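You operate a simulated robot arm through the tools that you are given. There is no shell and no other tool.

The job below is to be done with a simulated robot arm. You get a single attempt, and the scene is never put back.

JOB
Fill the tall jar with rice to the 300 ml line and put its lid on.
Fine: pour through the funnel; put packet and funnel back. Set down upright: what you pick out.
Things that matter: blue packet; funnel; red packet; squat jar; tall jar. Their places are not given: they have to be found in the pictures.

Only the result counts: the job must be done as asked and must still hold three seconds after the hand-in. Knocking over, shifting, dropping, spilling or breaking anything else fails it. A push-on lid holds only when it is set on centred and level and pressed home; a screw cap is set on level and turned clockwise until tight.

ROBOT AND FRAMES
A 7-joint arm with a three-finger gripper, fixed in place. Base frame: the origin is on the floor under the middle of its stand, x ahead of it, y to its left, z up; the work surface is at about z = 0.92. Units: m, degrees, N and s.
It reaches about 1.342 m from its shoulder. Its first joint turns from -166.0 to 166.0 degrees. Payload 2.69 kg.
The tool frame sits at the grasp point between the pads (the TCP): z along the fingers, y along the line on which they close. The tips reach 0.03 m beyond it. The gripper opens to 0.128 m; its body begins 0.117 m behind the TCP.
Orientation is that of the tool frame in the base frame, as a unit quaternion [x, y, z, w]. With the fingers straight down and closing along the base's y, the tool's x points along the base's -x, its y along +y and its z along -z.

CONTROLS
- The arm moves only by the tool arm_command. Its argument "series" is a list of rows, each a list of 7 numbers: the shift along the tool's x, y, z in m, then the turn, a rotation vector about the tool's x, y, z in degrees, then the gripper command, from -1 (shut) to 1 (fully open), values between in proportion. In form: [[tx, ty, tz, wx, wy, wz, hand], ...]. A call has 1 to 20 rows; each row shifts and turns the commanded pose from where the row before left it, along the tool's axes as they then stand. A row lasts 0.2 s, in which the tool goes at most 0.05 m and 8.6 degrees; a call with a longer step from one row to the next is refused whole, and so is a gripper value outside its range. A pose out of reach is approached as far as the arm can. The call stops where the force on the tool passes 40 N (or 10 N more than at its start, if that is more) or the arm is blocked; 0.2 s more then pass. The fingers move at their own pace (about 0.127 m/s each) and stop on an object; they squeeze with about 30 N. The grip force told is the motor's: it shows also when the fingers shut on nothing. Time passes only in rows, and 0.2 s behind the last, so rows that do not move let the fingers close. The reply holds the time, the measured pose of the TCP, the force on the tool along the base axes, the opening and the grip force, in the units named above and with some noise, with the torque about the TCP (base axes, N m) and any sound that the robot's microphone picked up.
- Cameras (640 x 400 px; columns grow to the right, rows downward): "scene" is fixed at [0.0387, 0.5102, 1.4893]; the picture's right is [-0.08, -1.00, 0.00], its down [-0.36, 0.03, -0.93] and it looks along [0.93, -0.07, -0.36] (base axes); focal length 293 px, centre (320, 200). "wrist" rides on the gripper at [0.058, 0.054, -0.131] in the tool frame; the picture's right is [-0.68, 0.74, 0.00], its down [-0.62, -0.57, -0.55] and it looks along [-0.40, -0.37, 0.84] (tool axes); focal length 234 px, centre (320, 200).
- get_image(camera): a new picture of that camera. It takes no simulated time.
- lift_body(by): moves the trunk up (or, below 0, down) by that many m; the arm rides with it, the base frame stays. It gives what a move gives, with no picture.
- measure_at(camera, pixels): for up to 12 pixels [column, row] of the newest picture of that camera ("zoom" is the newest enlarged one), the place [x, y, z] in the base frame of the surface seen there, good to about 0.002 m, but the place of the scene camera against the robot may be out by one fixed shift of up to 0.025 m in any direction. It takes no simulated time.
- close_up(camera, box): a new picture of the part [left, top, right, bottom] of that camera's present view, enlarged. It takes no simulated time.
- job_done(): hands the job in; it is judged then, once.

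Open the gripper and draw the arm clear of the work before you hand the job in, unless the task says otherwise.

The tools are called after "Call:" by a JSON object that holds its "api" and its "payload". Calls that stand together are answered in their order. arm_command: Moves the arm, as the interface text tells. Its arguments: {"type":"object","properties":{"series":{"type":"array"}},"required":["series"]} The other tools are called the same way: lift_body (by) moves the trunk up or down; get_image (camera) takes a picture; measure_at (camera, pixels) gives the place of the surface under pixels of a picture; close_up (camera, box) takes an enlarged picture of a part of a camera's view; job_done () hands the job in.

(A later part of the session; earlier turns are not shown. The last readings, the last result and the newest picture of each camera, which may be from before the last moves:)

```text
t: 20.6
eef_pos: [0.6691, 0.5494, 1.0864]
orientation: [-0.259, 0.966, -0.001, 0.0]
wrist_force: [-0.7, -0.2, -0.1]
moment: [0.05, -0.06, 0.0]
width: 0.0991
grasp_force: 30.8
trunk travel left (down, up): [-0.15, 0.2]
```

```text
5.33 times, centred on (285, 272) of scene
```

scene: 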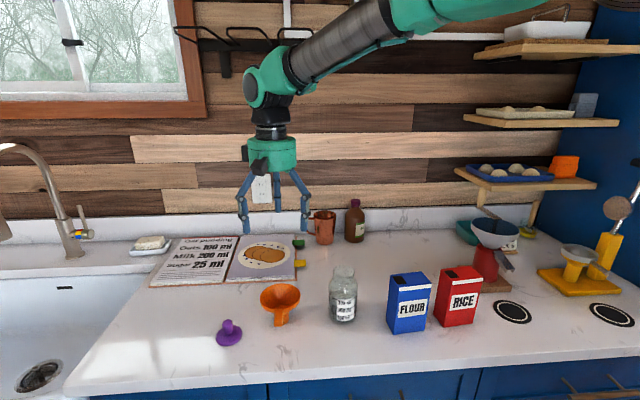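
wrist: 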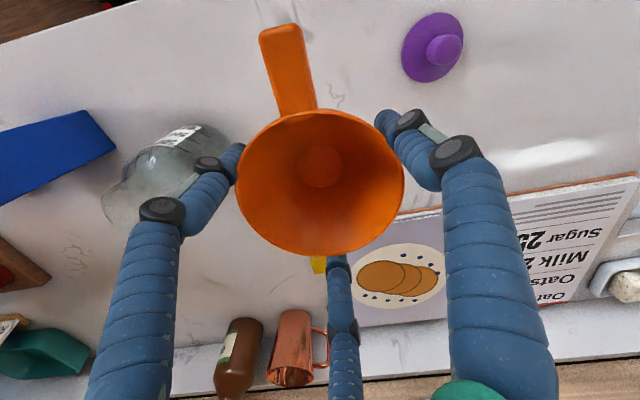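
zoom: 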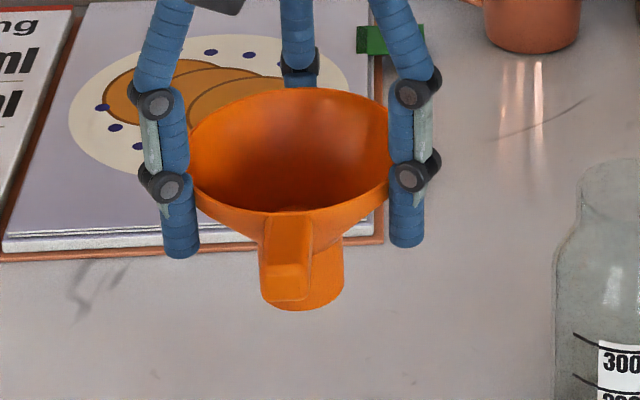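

Stem diameter ≈0.040 (zoom 260–344), so it fits the 0.05 mouth; funnel axis lies within ~2 mm of the TCP. I raise it to clear the jar rim (1.06) and carry it over the jar axis.

Call:
{"api": "arm_command", "payload": {"series": [[0, 0, -0.035, 0, 0, 0, -1], [0, 0, -0.035, 0, 0, 0, -1], [0, 0, -0.035, 0, 0, 0, -1], [0.0187, -0.0354, 0, 0, 0, 0, -1], [0.0187, -0.0354, 0, 0, 0, 0, -1], [0.0187, -0.0354, 0, 0, 0, 0, -1], [0.0187, -0.0354, 0, 0, 0, 0, -1], [0, 0, 0, 0, 0, 0, -1], [0, 0, 0, 0, 0, 0, -1]]}}

Call:
{"api": "get_image", "payload": {"camera": "scene"}}

Call:
{"api": "close_up", "payload": {"camera": "scene", "box": [300, 190, 390, 330]}}

Call:
{"api": "get_image", "payload": {"camera": "wrist"}}

```text
t: 22.6
eef_pos: [0.6757, 0.389, 1.1925]
orientation: [-0.259, 0.966, 0.0, 0.001]
wrist_force: [-0.2, -0.5, 0.1]
moment: [-0.01, 0.01, -0.01]
width: 0.0995
grasp_force: 29.6
trunk travel left (down, up): [-0.15, 0.2]
```

```text
taken
```

scene: 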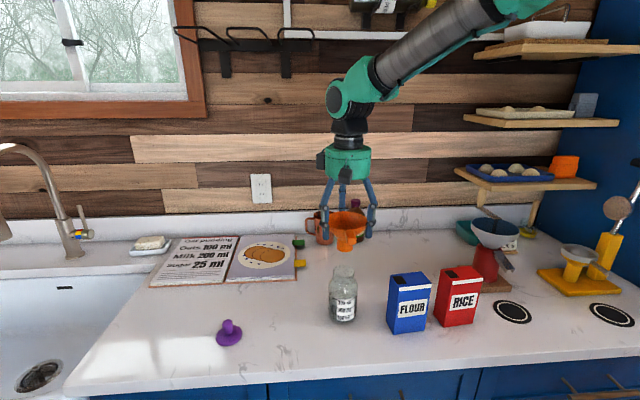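

```text
2.86 times, centred on (345, 260) of scene
```

zoom: 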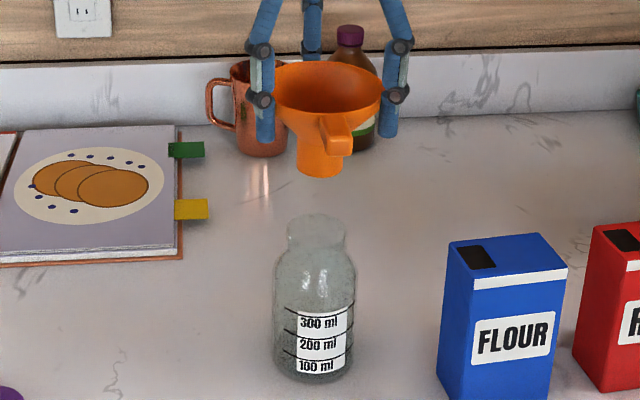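

```text
taken
```

wrist: 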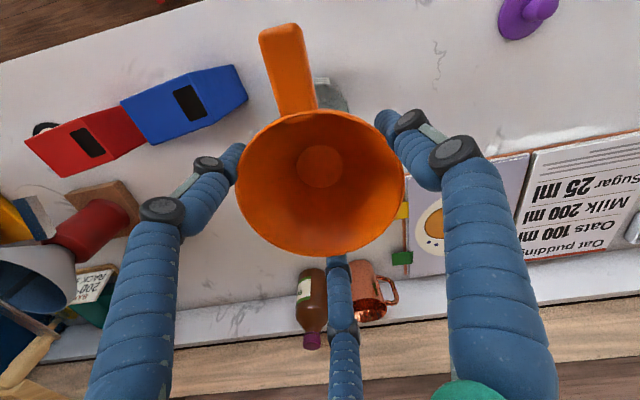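

I need the lateral alignment precisely: I enlarge the stem end and the jar mouth together in the scene view.

Call:
{"api": "close_up", "payload": {"camera": "scene", "box": [310, 215, 375, 295]}}

Call:
{"api": "close_up", "payload": {"camera": "scene", "box": [325, 262, 361, 284]}}

Call:
{"api": "close_up", "payload": {"camera": "scene", "box": [328, 232, 364, 254]}}

```text
5.00 times, centred on (342, 255) of scene
```

zoom: 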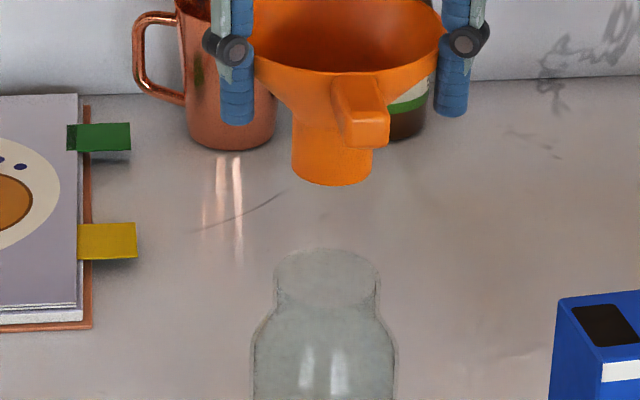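

```text
16.00 times, centred on (343, 273) of scene
```

zoom: 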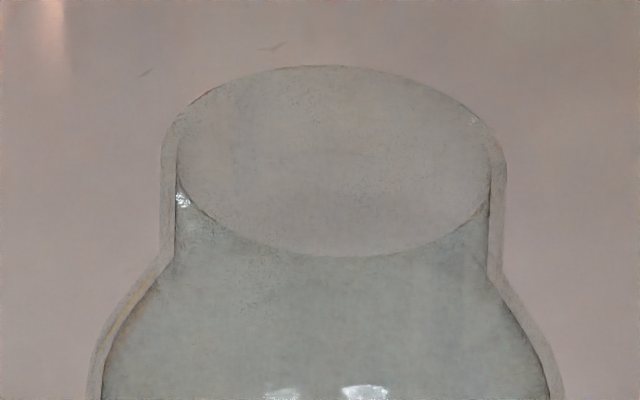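

```text
16.00 times, centred on (346, 243) of scene
```

zoom: 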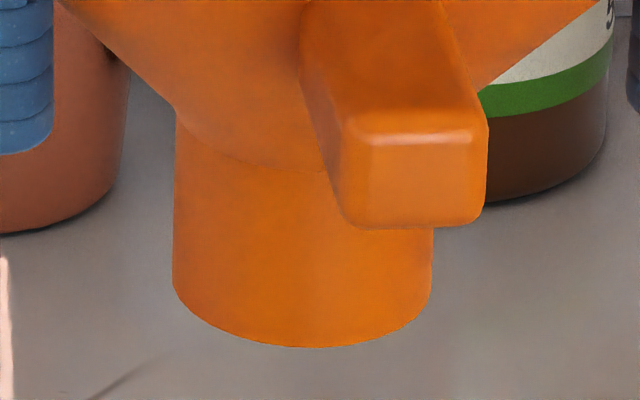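

The stem (col 344.9) and the mouth (col 343.9) line up laterally within ~1 mm (perspective accounts for 0.7 px). I lower until the stem end is a few mm above the rim and compare again.

Call:
{"api": "arm_command", "payload": {"series": [[0, 0, 0.025, 0, 0, 0, -1], [0, 0, 0.025, 0, 0, 0, -1], [0, 0, 0.005, 0, 0, 0, -1], [0, 0, 0, 0, 0, 0, -1]]}}

Call:
{"api": "close_up", "payload": {"camera": "scene", "box": [322, 250, 366, 277]}}

Call:
{"api": "get_image", "payload": {"camera": "wrist"}}

```text
t: 23.6
eef_pos: [0.677, 0.3896, 1.1386]
orientation: [-0.259, 0.966, 0.0, 0.0]
wrist_force: [-0.8, -0.3, -1.0]
moment: [0.03, 0.03, 0.02]
width: 0.0994
grasp_force: 29.6
trunk travel left (down, up): [-0.15, 0.2]
```

```text
14.55 times, centred on (344, 264) of scene
```

zoom: 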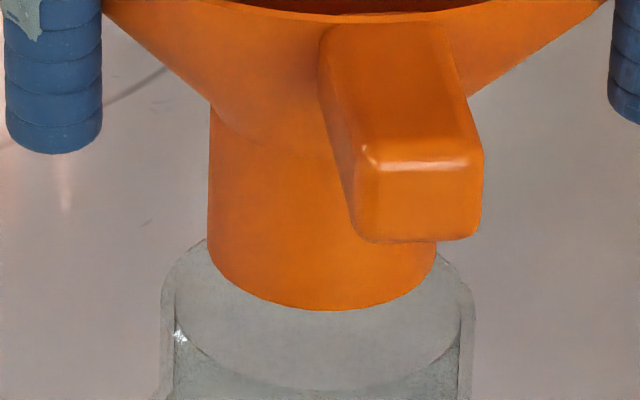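

```text
taken
```

wrist: 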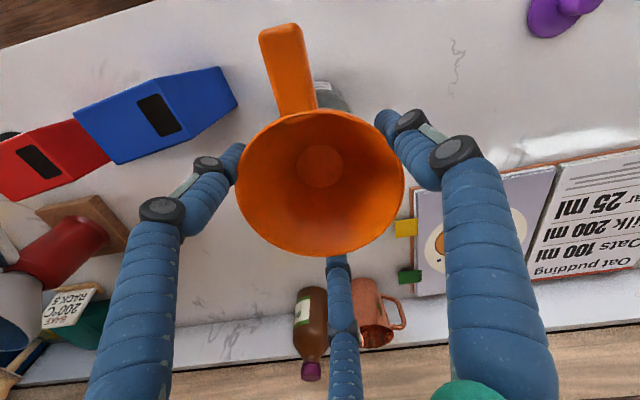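

The stem end is ~11 mm above the rim and about 1.5 mm too far in +x. I correct that and lower 1.6 cm in small steps so the stem just enters the mouth.

Call:
{"api": "arm_command", "payload": {"series": [[0.0013, 0.00075, 0.004, 0, 0, 0, -1], [0, 0, 0.004, 0, 0, 0, -1], [0, 0, 0.004, 0, 0, 0, -1], [0, 0, 0.004, 0, 0, 0, -1], [0, 0, 0, 0, 0, 0, -1]]}}

Call:
{"api": "close_up", "payload": {"camera": "scene", "box": [322, 250, 366, 277]}}

```text
t: 24.8
eef_pos: [0.6741, 0.3896, 1.121]
orientation: [-0.259, 0.966, 0.0, 0.0]
wrist_force: [0.4, 0.0, -0.5]
moment: [0.03, 0.02, 0.01]
width: 0.0992
grasp_force: 29.9
trunk travel left (down, up): [-0.15, 0.2]
```

```text
14.55 times, centred on (344, 264) of scene
```

zoom: 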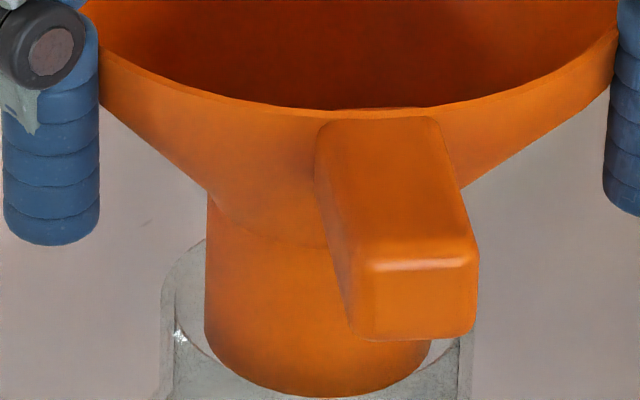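

No contact force and the stem is inside the mouth ring, centred (205–432 within 175–462). I keep lowering in 4 mm steps until it seats.

Call:
{"api": "arm_command", "payload": {"series": [[0, 0, 0.004, 0, 0, 0, -1], [0, 0, 0.004, 0, 0, 0, -1], [0, 0, 0.004, 0, 0, 0, -1], [0, 0, 0.004, 0, 0, 0, -1], [0, 0, 0, 0, 0, 0, -1]]}}

Call:
{"api": "close_up", "payload": {"camera": "scene", "box": [310, 230, 390, 330]}}

```text
t: 26.0
eef_pos: [0.6749, 0.39, 1.1063]
orientation: [-0.258, 0.966, 0.0, -0.001]
wrist_force: [-1.0, 0.2, -0.1]
moment: [0.01, 0.02, -0.01]
width: 0.0992
grasp_force: 29.9
trunk travel left (down, up): [-0.15, 0.2]
```

```text
4.00 times, centred on (350, 280) of scene
```

zoom: 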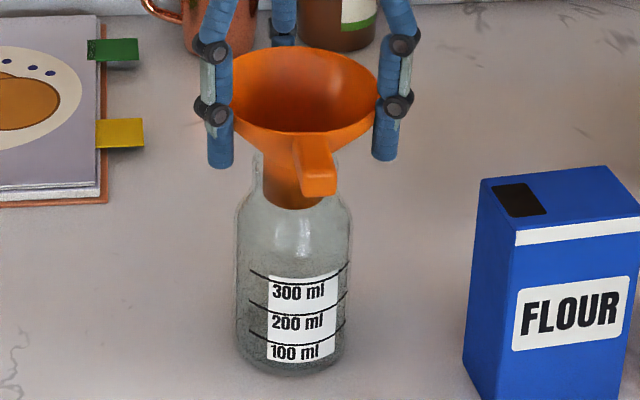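

The stem is in the neck with no force. I lower further in 3 mm steps toward the expected seat at z≈1.095.

Call:
{"api": "arm_command", "payload": {"series": [[0, 0, 0.003, 0, 0, 0, -1], [0, 0, 0.003, 0, 0, 0, -1], [0, 0, 0.003, 0, 0, 0, -1], [0, 0, 0, 0, 0, 0, -1]]}}

```text
t: 27.0
eef_pos: [0.6744, 0.3893, 1.0967]
orientation: [-0.259, 0.966, 0.0, 0.0]
wrist_force: [0.0, -0.5, -0.5]
moment: [-0.01, -0.03, 0.02]
width: 0.0992
grasp_force: 30.1
trunk travel left (down, up): [-0.15, 0.2]
```

No force yet at z=1.097; I go on in 2 mm steps.

Call:
{"api": "arm_command", "payload": {"series": [[0, 0, 0.002, 0, 0, 0, -1], [0, 0, 0.002, 0, 0, 0, -1], [0, 0, 0, 0, 0, 0, -1]]}}

Call:
{"api": "close_up", "payload": {"camera": "scene", "box": [322, 240, 366, 290]}}

```text
t: 27.8
eef_pos: [0.6737, 0.3899, 1.095]
orientation: [-0.259, 0.966, 0.0, 0.0]
wrist_force: [-1.6, -0.2, 3.1]
moment: [0.01, 0.06, 0.03]
width: 0.0993
grasp_force: 29.6
trunk travel left (down, up): [-0.15, 0.2]
```

```text
8.00 times, centred on (344, 265) of scene
```

zoom: 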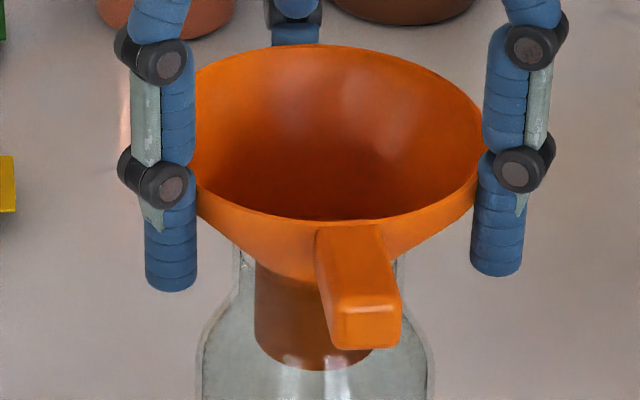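

A 3 N upward force shows the cone rests on the rim at z≈1.095. I open the hand and rise straight up.

Call:
{"api": "arm_command", "payload": {"series": [[0, 0, 0, 0, 0, 0, 0.8], [0, 0, 0, 0, 0, 0, 1], [0, 0, 0, 0, 0, 0, 1], [0, 0, -0.02, 0, 0, 0, 1], [0, 0, -0.03, 0, 0, 0, 1], [0, 0, -0.04, 0, 0, 0, 1], [0, 0, -0.04, 0, 0, 0, 1], [0, 0, 0, 0, 0, 0, 1]]}}

Call:
{"api": "get_image", "payload": {"camera": "scene"}}

Call:
{"api": "close_up", "payload": {"camera": "scene", "box": [310, 230, 390, 330]}}

Call:
{"api": "get_image", "payload": {"camera": "wrist"}}

```text
t: 29.6
eef_pos: [0.6745, 0.3922, 1.2233]
orientation: [-0.259, 0.966, 0.0, 0.0]
wrist_force: [-0.3, 0.6, -0.2]
moment: [0.01, -0.03, 0.01]
width: 0.128
grasp_force: 0.1
trunk travel left (down, up): [-0.15, 0.2]
```

```text
taken
```

scene: 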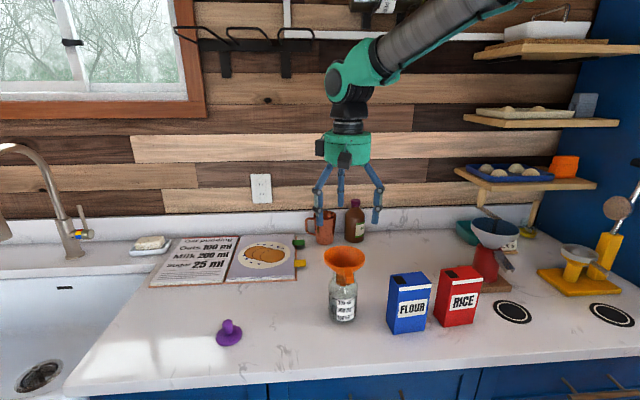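

```text
4.00 times, centred on (350, 280) of scene
```

zoom: 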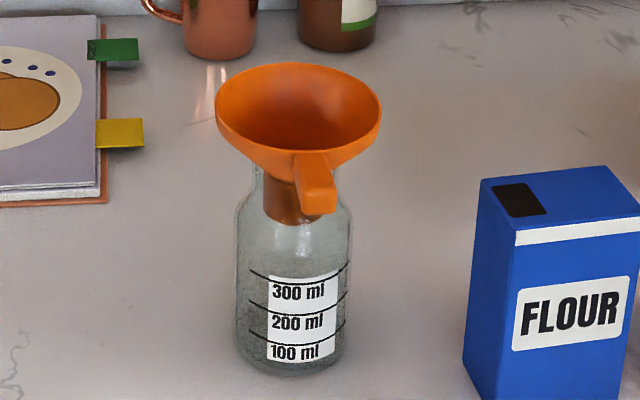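

```text
taken
```

wrist: 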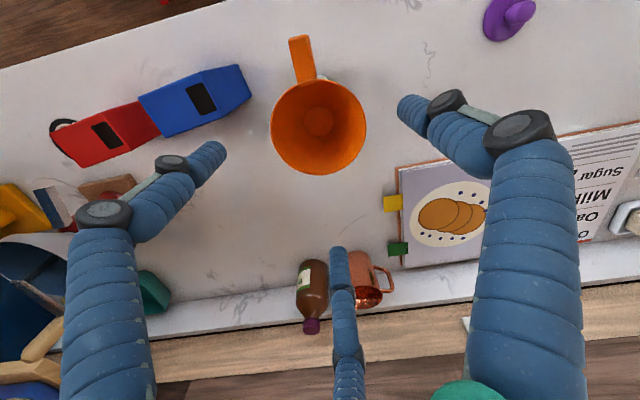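

The funnel sits on the jar. I measure its rim points to check its tilt and position, and look at the rice packet from here.

Call:
{"api": "measure_at", "payload": {"camera": "wrist", "pixels": [[273, 128], [364, 130], [318, 82], [320, 172], [287, 94], [350, 160], [288, 160], [352, 96], [300, 42], [320, 122]]}}

Call:
{"api": "close_up", "payload": {"camera": "wrist", "box": [30, 50, 260, 190]}}

```text
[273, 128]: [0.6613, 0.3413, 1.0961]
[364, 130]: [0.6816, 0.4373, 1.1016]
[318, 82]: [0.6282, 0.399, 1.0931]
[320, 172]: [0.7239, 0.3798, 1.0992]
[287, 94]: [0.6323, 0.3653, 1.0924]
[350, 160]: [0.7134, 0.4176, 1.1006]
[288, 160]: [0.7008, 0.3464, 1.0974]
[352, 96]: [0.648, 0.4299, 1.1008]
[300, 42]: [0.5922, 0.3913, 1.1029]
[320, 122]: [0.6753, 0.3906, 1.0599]
```

```text
2.78 times, centred on (145, 120) of wrist
```

zoom: 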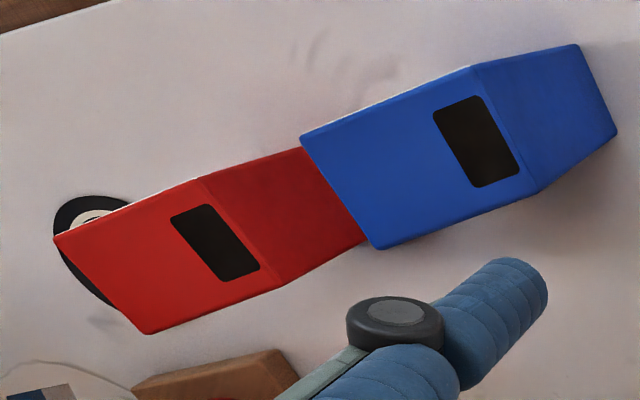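

The rim is near z≈1.10, centred about (0.675, 0.390): good. Next I go over the rice packet and tilt for a straight-down look to get its exact place and yaw.

Call:
{"api": "arm_command", "payload": {"series": [[0, 0, 0, 0, 0, 7.5, 1], [0, 0, 0, 0, 0, 7.5, 1], [0, 0, 0, 0, 0, 7.5, 1], [0, 0, 0, 0, 0, 7.5, 1], [0.0049, -0.0403, -0.0053, 0, 0, 0, 1], [0.0049, -0.0403, -0.0053, 0, 0, 0, 1], [0.0049, -0.0403, -0.0053, 0, 0, 0, 1], [0.0049, -0.0403, -0.0053, 0, 0, 0, 1], [0.0049, -0.0403, -0.0053, 0, 0, 0, 1], [0.0049, -0.0403, -0.0053, 0, 0, 0, 1], [0.0049, -0.0403, -0.0053, 0, 0, 0, 1], [0, 0, 0, -5.6, 6.05, 0, 1], [0, 0, 0, -5.6, 6.05, 0, 1], [0, 0, 0, -5.6, 6.05, 0, 1], [0, 0, 0, -5.6, 6.05, 0, 1], [0, 0, 0, 0, 0, 0, 1]]}}

Call:
{"api": "get_image", "payload": {"camera": "wrist"}}

Call:
{"api": "get_image", "payload": {"camera": "scene"}}

```text
t: 33.0
eef_pos: [0.6413, 0.1076, 1.2592]
orientation: [-0.001, 0.959, 0.194, -0.208]
wrist_force: [0.6, -0.6, -0.6]
moment: [0.05, 0.1, 0.03]
width: 0.1279
grasp_force: 0.1
trunk travel left (down, up): [-0.15, 0.2]
```

```text
taken
```

wrist: 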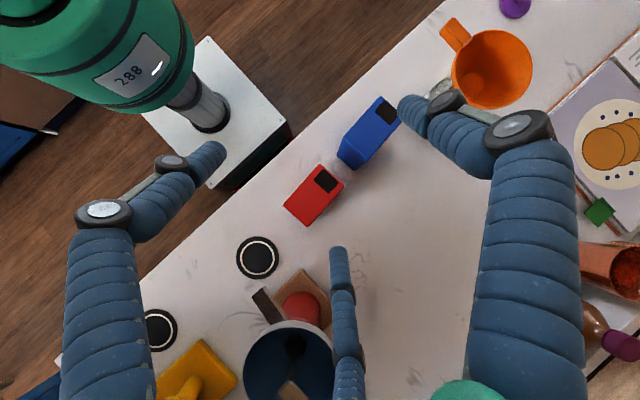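

```text
taken
```

scene: 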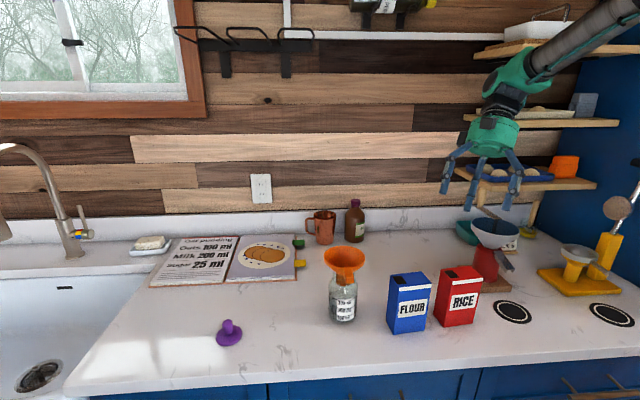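

I see the red packet's top at (313,195) from straight above. I enlarge it and measure its corners and hole.

Call:
{"api": "close_up", "payload": {"camera": "wrist", "box": [270, 150, 370, 240]}}

Call:
{"api": "close_up", "payload": {"camera": "wrist", "box": [220, 220, 360, 360]}}

```text
4.44 times, centred on (320, 195) of wrist
```

zoom: 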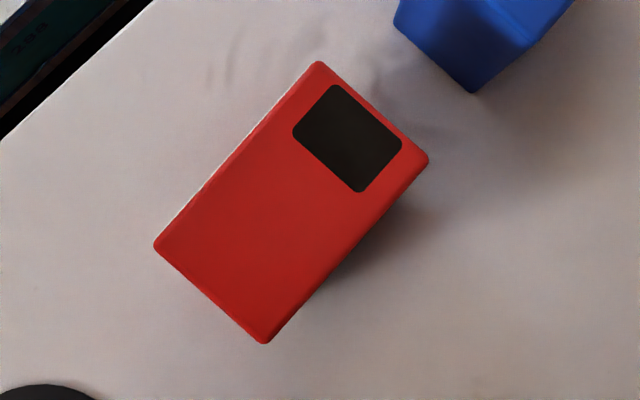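

```text
2.86 times, centred on (290, 290) of wrist
```

zoom: 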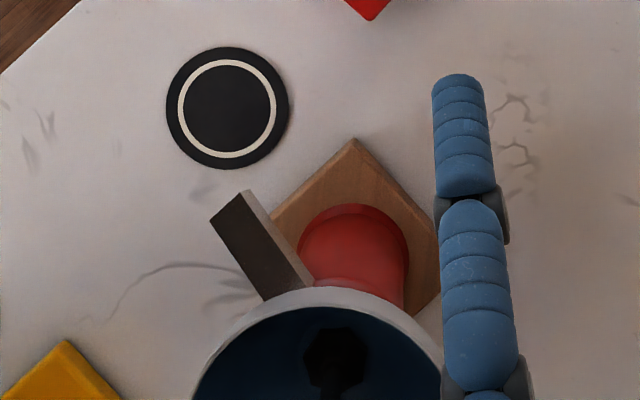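

I measure the packet's corners and hole corners in the enlarged picture, retaking the same enlarged view first.

Call:
{"api": "close_up", "payload": {"camera": "wrist", "box": [270, 150, 370, 240]}}

Call:
{"api": "measure_at", "payload": {"camera": "zoom", "pixels": [[318, 68], [422, 158], [265, 336], [161, 243], [337, 88], [398, 142], [357, 188], [297, 132], [290, 200], [470, 88]]}}

Call:
{"api": "measure_at", "payload": {"camera": "wrist", "pixels": [[257, 257], [302, 275], [262, 300], [290, 340], [330, 330], [305, 305], [272, 312], [250, 360]]}}

```text
4.44 times, centred on (320, 195) of wrist
```

zoom: 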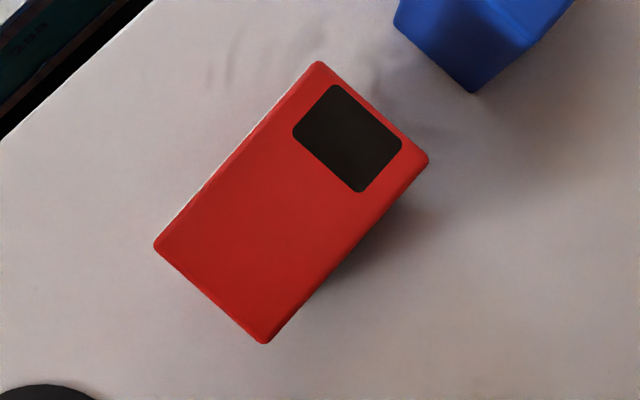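

```text
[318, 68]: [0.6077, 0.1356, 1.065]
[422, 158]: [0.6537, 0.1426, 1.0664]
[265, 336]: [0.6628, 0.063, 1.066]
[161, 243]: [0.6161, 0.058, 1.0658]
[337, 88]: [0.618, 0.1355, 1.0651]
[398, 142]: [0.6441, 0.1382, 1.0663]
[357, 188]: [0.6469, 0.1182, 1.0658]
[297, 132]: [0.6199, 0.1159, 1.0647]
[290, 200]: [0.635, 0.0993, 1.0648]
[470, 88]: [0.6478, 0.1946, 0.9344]
```

```text
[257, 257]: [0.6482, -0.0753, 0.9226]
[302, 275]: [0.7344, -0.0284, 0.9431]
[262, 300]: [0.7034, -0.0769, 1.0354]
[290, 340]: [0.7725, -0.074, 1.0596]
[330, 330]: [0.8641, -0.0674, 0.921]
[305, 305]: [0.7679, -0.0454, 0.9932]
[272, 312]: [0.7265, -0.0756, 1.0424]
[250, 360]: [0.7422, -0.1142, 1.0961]
```

Rice packet: centre (0.635,0.100), yaw ≈6.3°, 0.049×0.081×0.145, hole near its +y edge. Before the pour I check where the shelves are, since the forearm passes near them.

Call:
{"api": "measure_at", "payload": {"camera": "scene", "pixels": [[456, 172], [483, 186], [594, 186], [465, 119], [500, 126], [617, 126], [477, 56], [530, 47], [638, 50], [620, 208], [605, 245], [500, 232]]}}

```text
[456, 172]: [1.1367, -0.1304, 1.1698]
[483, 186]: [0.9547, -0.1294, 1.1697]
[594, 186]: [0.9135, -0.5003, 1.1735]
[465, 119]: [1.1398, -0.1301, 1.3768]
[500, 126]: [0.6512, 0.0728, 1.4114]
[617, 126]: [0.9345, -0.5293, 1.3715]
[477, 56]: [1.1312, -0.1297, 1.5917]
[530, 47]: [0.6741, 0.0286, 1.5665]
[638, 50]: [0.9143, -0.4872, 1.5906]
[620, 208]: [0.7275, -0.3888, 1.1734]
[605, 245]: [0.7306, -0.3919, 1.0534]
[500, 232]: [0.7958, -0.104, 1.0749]
```

Shelves stay at x>0.91, so there is room. I untilt and yaw the hand so it closes along the packet's thickness (tool y toward -x, plus 6.3° packet yaw).

Call:
{"api": "arm_command", "payload": {"series": [[0, 0, 0, 5.6, -6.05, 0, 1], [0, 0, 0, 5.6, -6.05, 0, 1], [0, 0, 0, 5.6, -6.05, 0, 1], [0, 0, 0, 5.6, -6.05, 0, 1], [0, 0, 0, 0, 0, -8.025, 1], [0, 0, 0, 0, 0, -8.025, 1], [0, 0, 0, 0, 0, -8.025, 1], [0, 0, 0, 0, 0, -8.025, 1], [0, 0, 0, 0, 0, -8.025, 1], [0, 0, 0, 0, 0, -8.025, 1], [0, 0, 0, 0, 0, -8.025, 1], [0, 0, 0, 0, 0, -8.025, 1], [0, 0, 0, 0, 0, -8.025, 1], [0, 0, 0, 0, 0, -8.025, 1], [0, 0, 0, 0, 0, -8.025, 1], [0, 0, 0, 0, 0, -8.025, 1], [0, 0, 0, 0, 0, 0, 1]]}}

```text
t: 36.6
eef_pos: [0.6403, 0.1076, 1.2592]
orientation: [0.746, -0.666, 0.0, 0.0]
wrist_force: [0.1, -0.1, -0.3]
moment: [0.03, -0.01, -0.02]
width: 0.128
grasp_force: 0.1
trunk travel left (down, up): [-0.15, 0.2]
```

The closing line now matches the packet. I tilt 45° so the hand leans toward -y (approach from upper right), still well above, and look at the result.

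Call:
{"api": "arm_command", "payload": {"series": [[0, 0, 0, 0, -7.5, 0, 1], [0, 0, 0, 0, -7.5, 0, 1], [0, 0, 0, 0, -7.5, 0, 1], [0, 0, 0, 0, -7.5, 0, 1], [0, 0, 0, 0, -7.5, 0, 1], [0, 0, 0, 0, -7.5, 0, 1], [0, 0, 0, 0, 0, 0, 1]]}}

Call:
{"api": "get_image", "payload": {"camera": "scene"}}

Call:
{"api": "get_image", "payload": {"camera": "wrist"}}

```text
t: 38.2
eef_pos: [0.6412, 0.1077, 1.261]
orientation: [0.688, -0.616, -0.285, -0.256]
wrist_force: [0.1, -0.3, -0.6]
moment: [0.06, 0.04, 0.02]
width: 0.1281
grasp_force: 0.0
trunk travel left (down, up): [-0.15, 0.2]
```

```text
taken
```

scene: 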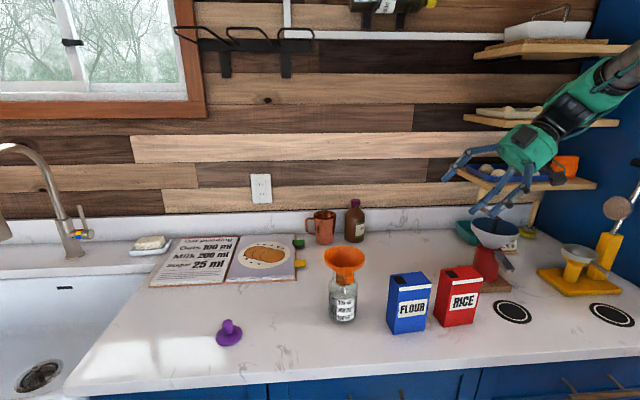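

```text
taken
```

wrist: 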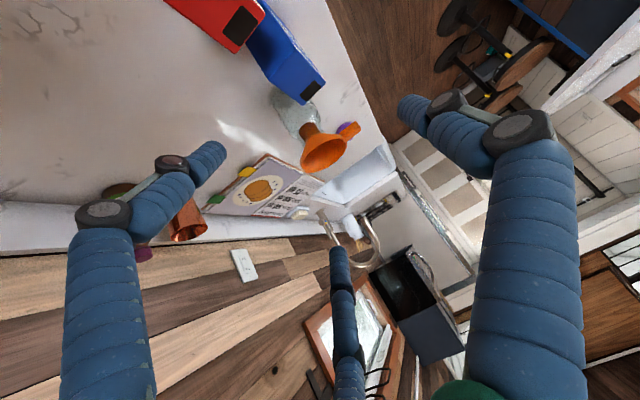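

The 45° pose works. Now a dry run with the empty hand: unyaw, carry to above the jar at z≈1.30 and roll through the pour rotation to check reach.

Call:
{"api": "arm_command", "payload": {"series": [[0, 0, 0, 4.45, 0, 4.45, 1], [-0.033, -0.0057, 0.0236, 0, 0, 0, 1], [-0.033, -0.0057, 0.0236, 0, 0, 0, 1], [-0.033, -0.0057, 0.0236, 0, 0, 0, 1], [-0.033, -0.0057, 0.0236, 0, 0, 0, 1], [-0.033, -0.0057, 0.0236, 0, 0, 0, 1], [-0.033, -0.0057, 0.0236, 0, 0, 0, 1], [0, 0, 0, 0, 8, 0, 1], [0, 0, 0, 0, 8, 0, 1], [0, 0, 0, 0, 8, 0, 1], [0, 0, 0, 0, 8, 0, 1], [0, 0, 0, 0, 8, 0, 1], [0, 0, 0, 0, 8, 0, 1], [0, 0, 0, 0, 8, 0, 1], [0, 0, 0, 0, 8, 0, 1], [0, 0, 0, 0, 8, 0, 1], [0, 0, 0, 0, 8, 0, 1], [0, 0, 0, 0, 8, 0, 1], [0, 0, 0, 0, 0, 0, 1]]}}

Call:
{"api": "get_image", "payload": {"camera": "scene"}}

Call:
{"api": "get_image", "payload": {"camera": "wrist"}}

```text
t: 42.2
eef_pos: [0.6751, 0.3491, 1.3002]
orientation: [0.659, -0.657, 0.26, 0.259]
wrist_force: [0.2, 0.9, -0.5]
moment: [-0.09, 0.0, -0.02]
width: 0.1279
grasp_force: 0.1
trunk travel left (down, up): [-0.15, 0.2]
```

```text
taken
```

scene: 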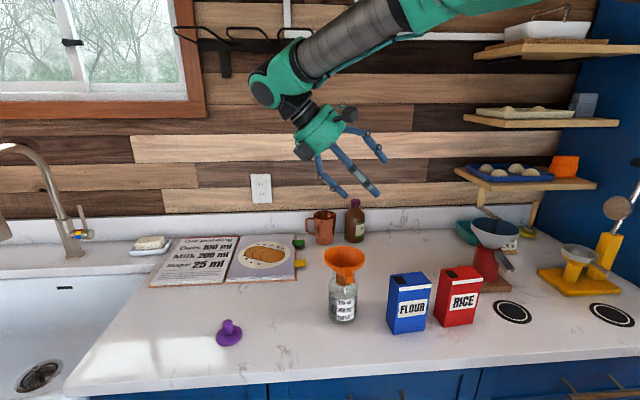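

```text
taken
```

wrist: 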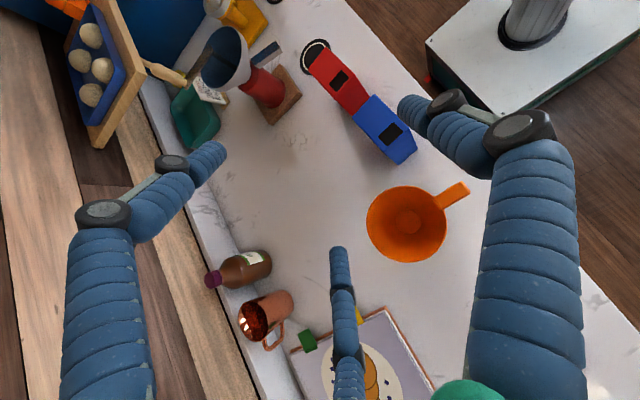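

θ=88° is reached easily. I continue to ~130° in free air and then bring the hand down to the pour height to confirm reach.

Call:
{"api": "arm_command", "payload": {"series": [[0, 0, 0, 0, 8, 0, 1], [0, 0, 0, 0, 8, 0, 1], [0, 0, 0, 0, 8, 0, 1], [0, 0, 0, 0, 8, 0, 1], [0, 0, 0, 0, 8, 0, 1], [0, 0, 0, 0, 0, 0, 1]]}}

Call:
{"api": "get_image", "payload": {"camera": "scene"}}

Call:
{"api": "get_image", "payload": {"camera": "wrist"}}

```text
t: 43.6
eef_pos: [0.6203, 0.2879, 1.2282]
orientation: [-0.529, 0.53, -0.469, -0.469]
wrist_force: [-0.3, 0.5, 0.6]
moment: [0.02, 0.0, -0.06]
width: 0.1282
grasp_force: 0.1
out of reach, approached as far as the arm can: row 4, 5
trunk travel left (down, up): [-0.15, 0.2]
```

```text
taken
```

scene: 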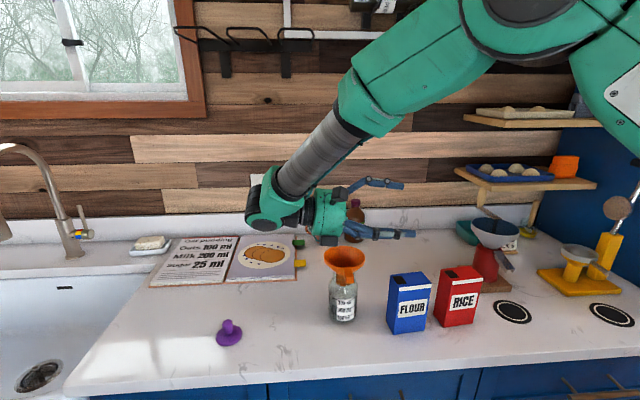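

```text
taken
```

wrist: 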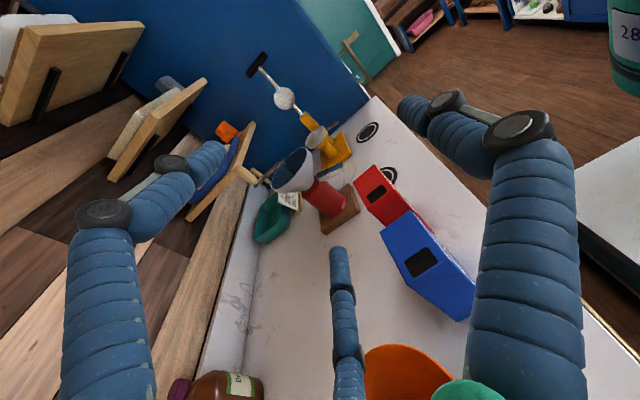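

At θ≈112° it is fine but 120–128° toward +y is out of reach. I roll back, then test the pour with the plane turned ~40° toward the robot, which should suit the arm better.

Call:
{"api": "arm_command", "payload": {"series": [[0, 0, 0, 0, -8, 0, 1], [0, 0, 0, 0, -8, 0, 1], [0, 0, 0, 0, -8, 0, 1], [0, 0, 0, 0, -8, 0, 1], [0, 0, 0, 0, -8, 0, 1], [0, 0, 0, 0, 0, 0, 1]]}}

```text
t: 45.0
eef_pos: [0.6192, 0.2881, 1.2273]
orientation: [0.658, -0.658, 0.259, 0.258]
wrist_force: [-1.0, -0.5, 0.5]
moment: [0.07, -0.04, -0.04]
width: 0.1279
grasp_force: 0.0
trunk travel left (down, up): [-0.15, 0.2]
```

Pose is back at θ≈88° orientation. I roll back to near vertical, reposition, yaw +40° and roll up again toward 130° in free air.

Call:
{"api": "arm_command", "payload": {"series": [[0, 0, 0, 0, -8, 0, 1], [0, 0, 0, 0, -8, 0, 1], [0, 0, 0, 0, -8, 0, 1], [0, 0, 0, 0, -8, 0, 1], [0, 0, 0, 0, -8, 0, 1], [0, 0, 0, 0, -8, 0, 1], [-0.025, -0.0187, -0.0179, 0, 0, 0, 1], [-0.025, -0.0187, -0.0179, 0, 0, 0, 1], [-0.025, -0.0187, -0.0179, 0, 0, 0, 1], [0, 0, 0, -0.7, 0, -7.97, 1], [0, 0, 0, -0.7, 0, -7.97, 1], [0, 0, 0, -0.7, 0, -7.97, 1], [0, 0, 0, -0.7, 0, -7.97, 1], [0, 0, 0, -0.7, 0, -7.97, 1], [0, 0, 0, 0, 0, 0, 1]]}}

Call:
{"api": "arm_command", "payload": {"series": [[0, 0, 0, 0, 8, 0, 1], [0, 0, 0, 0, 8, 0, 1], [0, 0, 0, 0, 8, 0, 1], [0, 0, 0, 0, 8, 0, 1], [0, 0, 0, 0, 8, 0, 1], [0, 0, 0, 0, 8, 0, 1], [0, 0, 0, 0, 8, 0, 1], [0, 0, 0, 0, 8, 0, 1], [0, 0, 0, 0, 8, 0, 1], [0, 0, 0, 0, 0, 0, 1]]}}

Call:
{"api": "get_image", "payload": {"camera": "scene"}}

```text
t: 48.2
eef_pos: [0.6754, 0.36, 1.2866]
orientation: [0.906, -0.421, -0.039, -0.018]
wrist_force: [-0.6, 0.3, 0.4]
moment: [0.01, -0.04, -0.02]
width: 0.128
grasp_force: 0.1
trunk travel left (down, up): [-0.15, 0.2]
```

```text
t: 50.4
eef_pos: [0.6759, 0.359, 1.2866]
orientation: [0.756, -0.351, 0.502, 0.233]
wrist_force: [-1.1, 0.3, -0.4]
moment: [-0.07, 0.0, -0.04]
width: 0.1281
grasp_force: 0.0
trunk travel left (down, up): [-0.15, 0.2]
```

```text
taken
```

scene: 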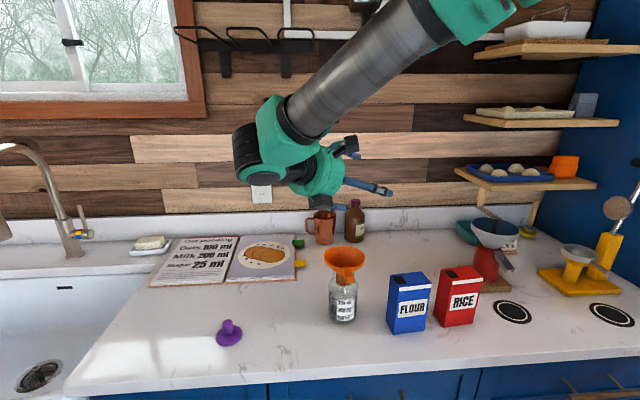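

θ=112° with ψ=40° is reached fully. I continue to 136° to see the limit.

Call:
{"api": "arm_command", "payload": {"series": [[0, 0, 0, 0, 8, 0, 1], [0, 0, 0, 0, 8, 0, 1], [0, 0, 0, 0, 8, 0, 1], [0, 0, 0, 0, 0, 0, 1]]}}

Call:
{"api": "get_image", "payload": {"camera": "scene"}}

Call:
{"api": "get_image", "payload": {"camera": "wrist"}}

```text
t: 51.4
eef_pos: [0.6751, 0.3595, 1.2862]
orientation: [0.635, -0.295, 0.647, 0.301]
wrist_force: [-0.2, -0.3, -0.6]
moment: [-0.02, -0.03, -0.05]
width: 0.1284
grasp_force: 0.0
trunk travel left (down, up): [-0.15, 0.2]
```

```text
taken
```

scene: 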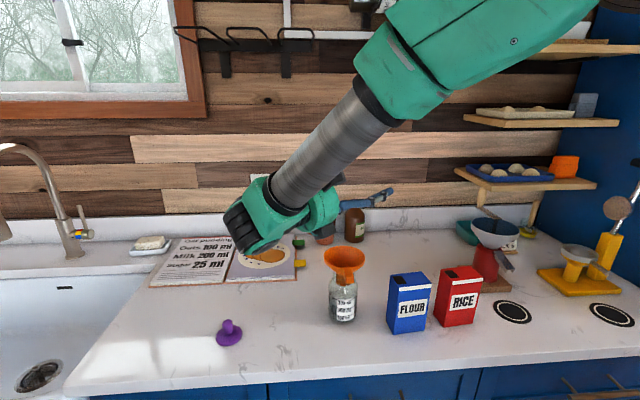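

```text
taken
```

wrist: 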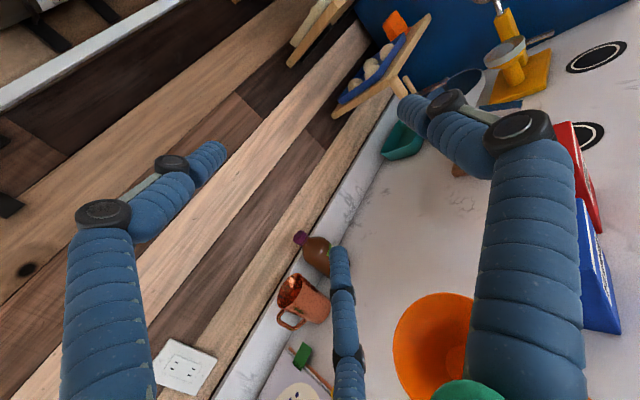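

The 40° plane allows full 136°. Now I roll back, return to packet yaw (6.3°) with the 45° lean, staying high, and move above the rice packet.

Call:
{"api": "arm_command", "payload": {"series": [[0, 0, 0, 0, -8, 0, 1], [0, 0, 0, 0, -8, 0, 1], [0, 0, 0, 0, -8, 0, 1], [0, 0, 0, 0, -8, 0, 1], [0, 0, 0, 0, -8, 0, 1], [0, 0, 0, 0, -8, 0, 1], [0, 0, 0, 0, -8, 0, 1], [0, 0, 0, 0, -8, 0, 1], [0, 0, 0, 0, -8, 0, 1], [0, 0, 0, 0, -8, 0, 1], [0, 0, 0, 0, -8, 0, 1], [0, 0, 0, 0, -8, 0, 1], [0, 0, 0, 0.733, 0, 8.39, 1], [0, 0, 0, 0.733, 0, 8.39, 1], [0, 0, 0, 0.733, 0, 8.39, 1], [0, 0, 0, 0.733, 0, 8.39, 1], [0, 0, 0, 0, 0, 0, 1]]}}

```text
t: 55.0
eef_pos: [0.6757, 0.36, 1.2881]
orientation: [0.744, -0.666, -0.033, -0.028]
wrist_force: [-0.1, 0.6, -0.4]
moment: [0.01, 0.01, 0.0]
width: 0.128
grasp_force: 0.0
trunk travel left (down, up): [-0.15, 0.2]
```

Now I travel at z≈1.25 to the pre-approach column right of the packet and lean the hand to 45°.

Call:
{"api": "arm_command", "payload": {"series": [[0.0418, 0.0075, 0.0011, 0, 0, 0, 1], [0.0418, 0.0075, 0.0011, 0, 0, 0, 1], [0.0418, 0.0075, 0.0011, 0, 0, 0, 1], [0.0418, 0.0075, 0.0011, 0, 0, 0, 1], [0.0418, 0.0075, 0.0011, 0, 0, 0, 1], [0.0418, 0.0075, 0.0011, 0, 0, 0, 1], [0.0418, 0.0075, 0.0011, 0, 0, 0, 1], [0.0418, 0.0075, 0.0011, 0, 0, 0, 1], [0, 0, 0, 0, -8, 0, 1], [0, 0, 0, 0, -8, 0, 1], [0, 0, 0, 0, -8, 0, 1], [0, 0, 0, 0, -8, 0, 1], [0, 0, 0, 0, -8, 0, 1], [0, 0, 0, 0, 0, 0, 1]]}}

Call:
{"api": "get_image", "payload": {"camera": "wrist"}}

Call:
{"api": "get_image", "payload": {"camera": "scene"}}

```text
t: 58.0
eef_pos: [0.6538, 0.022, 1.2494]
orientation: [0.688, -0.616, -0.285, -0.256]
wrist_force: [0.0, -0.2, -0.1]
moment: [0.02, 0.05, -0.01]
width: 0.128
grasp_force: 0.1
trunk travel left (down, up): [-0.15, 0.2]
```

```text
taken
```

wrist: 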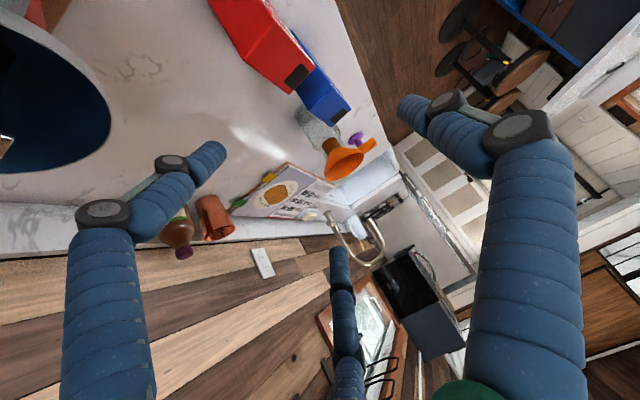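

```text
taken
```

scene: 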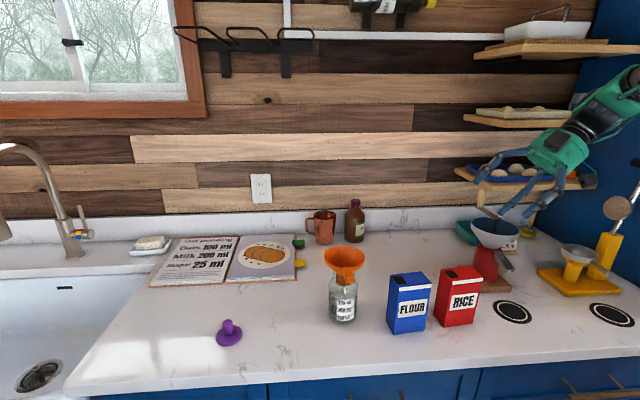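

The mill's hopper shows at the left edge of the wrist view (50,110). I measure it to be sure the hand's descent clears it.

Call:
{"api": "measure_at", "payload": {"camera": "wrist", "pixels": [[105, 130], [80, 60], [30, 30], [50, 110], [40, 180], [5, 60], [12, 145], [50, 5], [90, 165], [300, 75], [270, 60]]}}

```text
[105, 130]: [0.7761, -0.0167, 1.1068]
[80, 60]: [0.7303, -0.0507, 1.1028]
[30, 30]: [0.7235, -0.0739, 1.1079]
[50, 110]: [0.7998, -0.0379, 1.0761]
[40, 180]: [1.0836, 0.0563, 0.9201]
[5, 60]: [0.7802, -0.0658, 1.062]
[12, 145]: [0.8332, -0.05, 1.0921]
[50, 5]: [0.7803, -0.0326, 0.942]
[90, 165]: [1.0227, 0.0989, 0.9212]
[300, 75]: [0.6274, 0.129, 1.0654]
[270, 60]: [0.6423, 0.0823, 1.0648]
```

The hopper rim's front is at x≈0.722, z≈1.108 and the chute near (0.703,-0.077), so sliding in from the right would bring a finger close. I instead come down vertically over the packet (fingers straddle its thin sides), first to z=1.14.

Call:
{"api": "arm_command", "payload": {"series": [[-0.00785, 0, 0.0428, 0, 0, 0, 1], [-0.00785, 0, 0.0428, 0, 0, 0, 1], [0.0212, 0, 0.0212, 0, 0, 0, 1], [0.0212, 0, 0.0212, 0, 0, 0, 1], [0, 0, 0, 0, 0, 0, 1]]}}

Call:
{"api": "get_image", "payload": {"camera": "wrist"}}

Call:
{"api": "close_up", "payload": {"camera": "scene", "box": [370, 160, 530, 340]}}

```text
t: 59.2
eef_pos: [0.6456, 0.0935, 1.1415]
orientation: [0.689, -0.616, -0.286, -0.255]
wrist_force: [0.3, -0.2, -0.6]
moment: [0.04, 0.0, 0.0]
width: 0.128
grasp_force: 0.0
trunk travel left (down, up): [-0.15, 0.2]
```

```text
taken
```

wrist: 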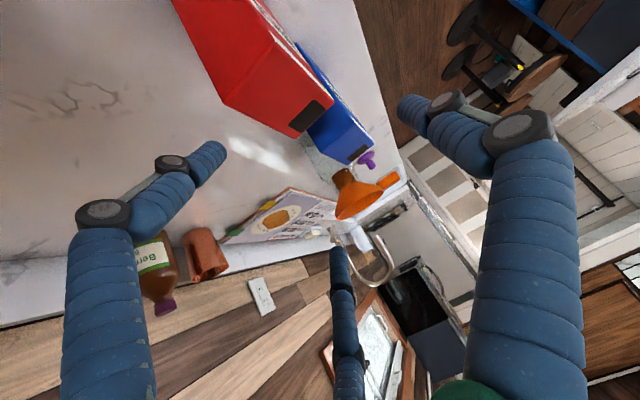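

```text
2.22 times, centred on (450, 250) of scene
```

zoom: 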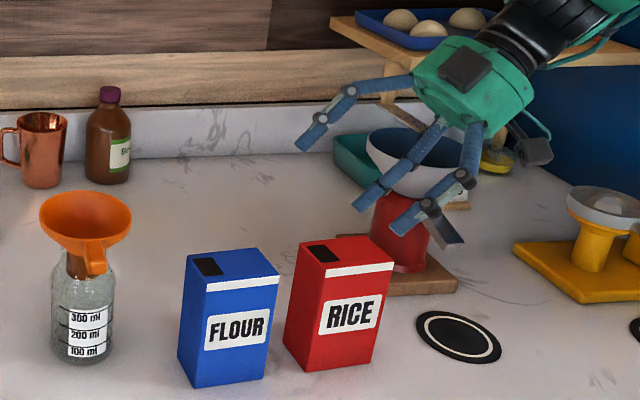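

The hand is over the packet with no contact. I descend to z≈1.08 and check the gaps to both faces.

Call:
{"api": "arm_command", "payload": {"series": [[0.0141, 0, 0.0141, 0, 0, 0, 1], [0.0141, 0, 0.0141, 0, 0, 0, 1], [0.0141, 0, 0.0141, 0, 0, 0, 1], [0, 0, 0, 0, 0, 0, 1]]}}

Call:
{"api": "get_image", "payload": {"camera": "wrist"}}

Call:
{"api": "close_up", "payload": {"camera": "scene", "box": [390, 220, 510, 340]}}

```text
t: 60.2
eef_pos: [0.6461, 0.0938, 1.079]
orientation: [0.688, -0.616, -0.285, -0.255]
wrist_force: [-0.2, 0.5, 0.2]
moment: [-0.02, 0.0, 0.0]
width: 0.1279
grasp_force: 0.1
trunk travel left (down, up): [-0.15, 0.2]
```

```text
taken
```

wrist: 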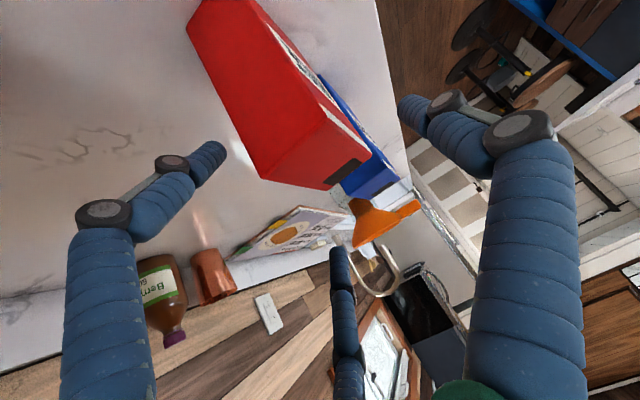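

```text
3.33 times, centred on (450, 280) of scene
```

zoom: 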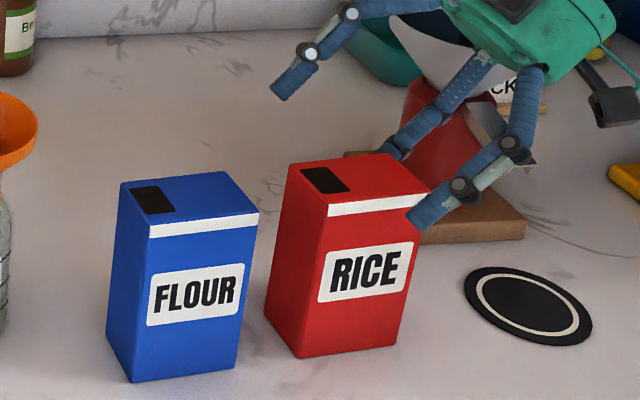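

Finger B is in front of the packet face, the other two behind it. I descend the rest to z≈1.011.

Call:
{"api": "arm_command", "payload": {"series": [[0.0141, 0, 0.0141, 0, 0, 0, 1], [0.0141, 0, 0.0141, 0, 0, 0, 1], [0.0141, 0, 0.0141, 0, 0, 0, 1], [0.0057, 0, 0.0057, 0, 0, 0, 1], [0, 0, 0, 0, 0, 0, 1]]}}

Call:
{"api": "get_image", "payload": {"camera": "wrist"}}

Call:
{"api": "close_up", "payload": {"camera": "scene", "box": [390, 220, 510, 340]}}

```text
t: 61.4
eef_pos: [0.6458, 0.0951, 1.0119]
orientation: [0.688, -0.616, -0.285, -0.255]
wrist_force: [0.8, 0.3, 1.3]
moment: [-0.03, 0.01, 0.01]
width: 0.1281
grasp_force: 0.1
trunk travel left (down, up): [-0.15, 0.2]
```

```text
taken
```

wrist: 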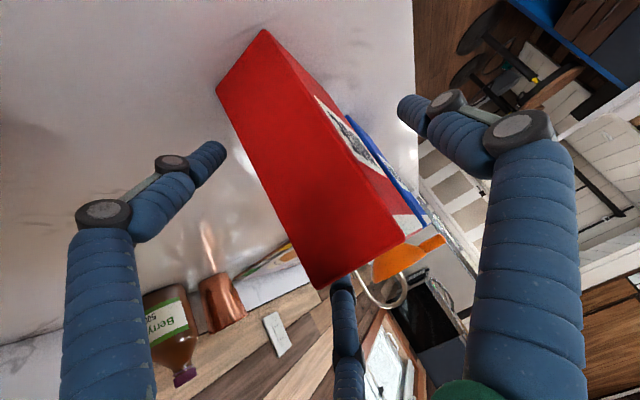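

```text
3.33 times, centred on (450, 280) of scene
```

zoom: 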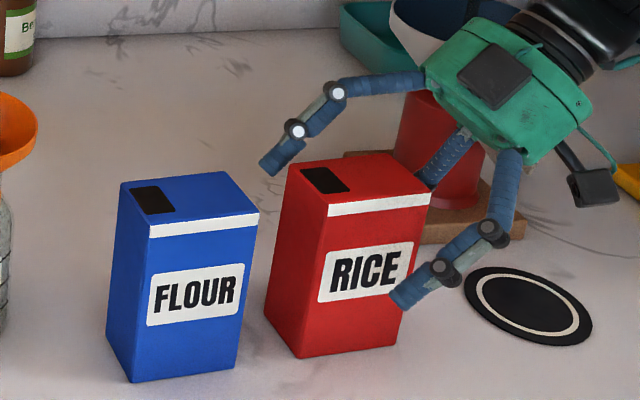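

The packet sits between the fingers with no contact force. I close gradually to let all three touch gently.

Call:
{"api": "arm_command", "payload": {"series": [[0, 0, 0, 0, 0, 0, 0.6], [0, 0, 0, 0, 0, 0, 0.4], [0, 0, 0, 0, 0, 0, 0.3], [0, 0, 0, 0, 0, 0, 0.2], [0, 0, 0, 0, 0, 0, 0.1], [0, 0, 0, 0, 0, 0, 0.0], [0, 0, 0, 0, 0, 0, -0.3], [0, 0, 0, 0, 0, 0, -1], [0, 0, 0, 0, 0, 0, -1], [0, 0, 0, 0, 0, 0, -1]]}}

Call:
{"api": "get_image", "payload": {"camera": "wrist"}}

Call:
{"api": "close_up", "payload": {"camera": "scene", "box": [390, 220, 510, 340]}}

```text
t: 63.6
eef_pos: [0.6447, 0.0938, 1.0119]
orientation: [0.689, -0.615, -0.286, -0.255]
wrist_force: [0.5, -1.1, 3.1]
moment: [0.05, 0.04, 0.03]
width: 0.0716
grasp_force: 29.9
trunk travel left (down, up): [-0.15, 0.2]
```

```text
taken
```

wrist: 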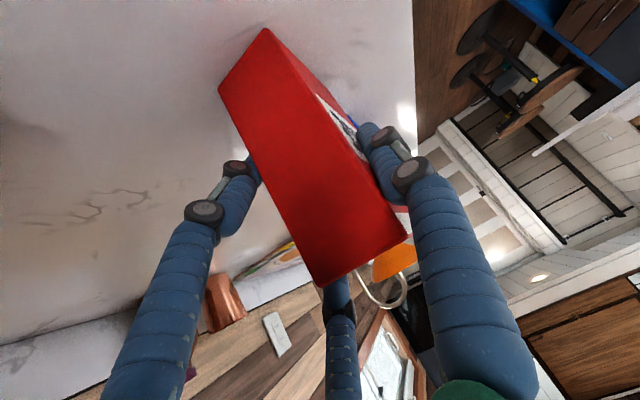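

```text
3.33 times, centred on (450, 280) of scene
```

zoom: 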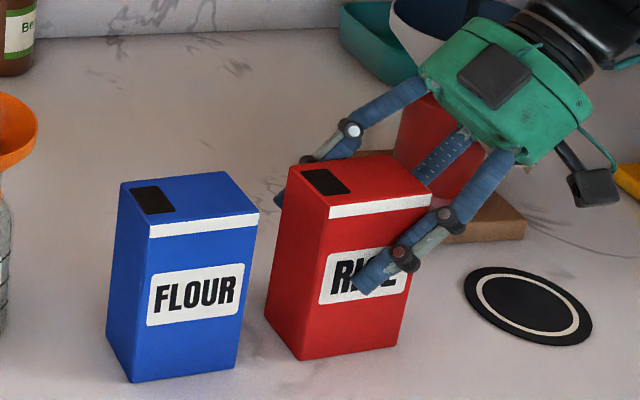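

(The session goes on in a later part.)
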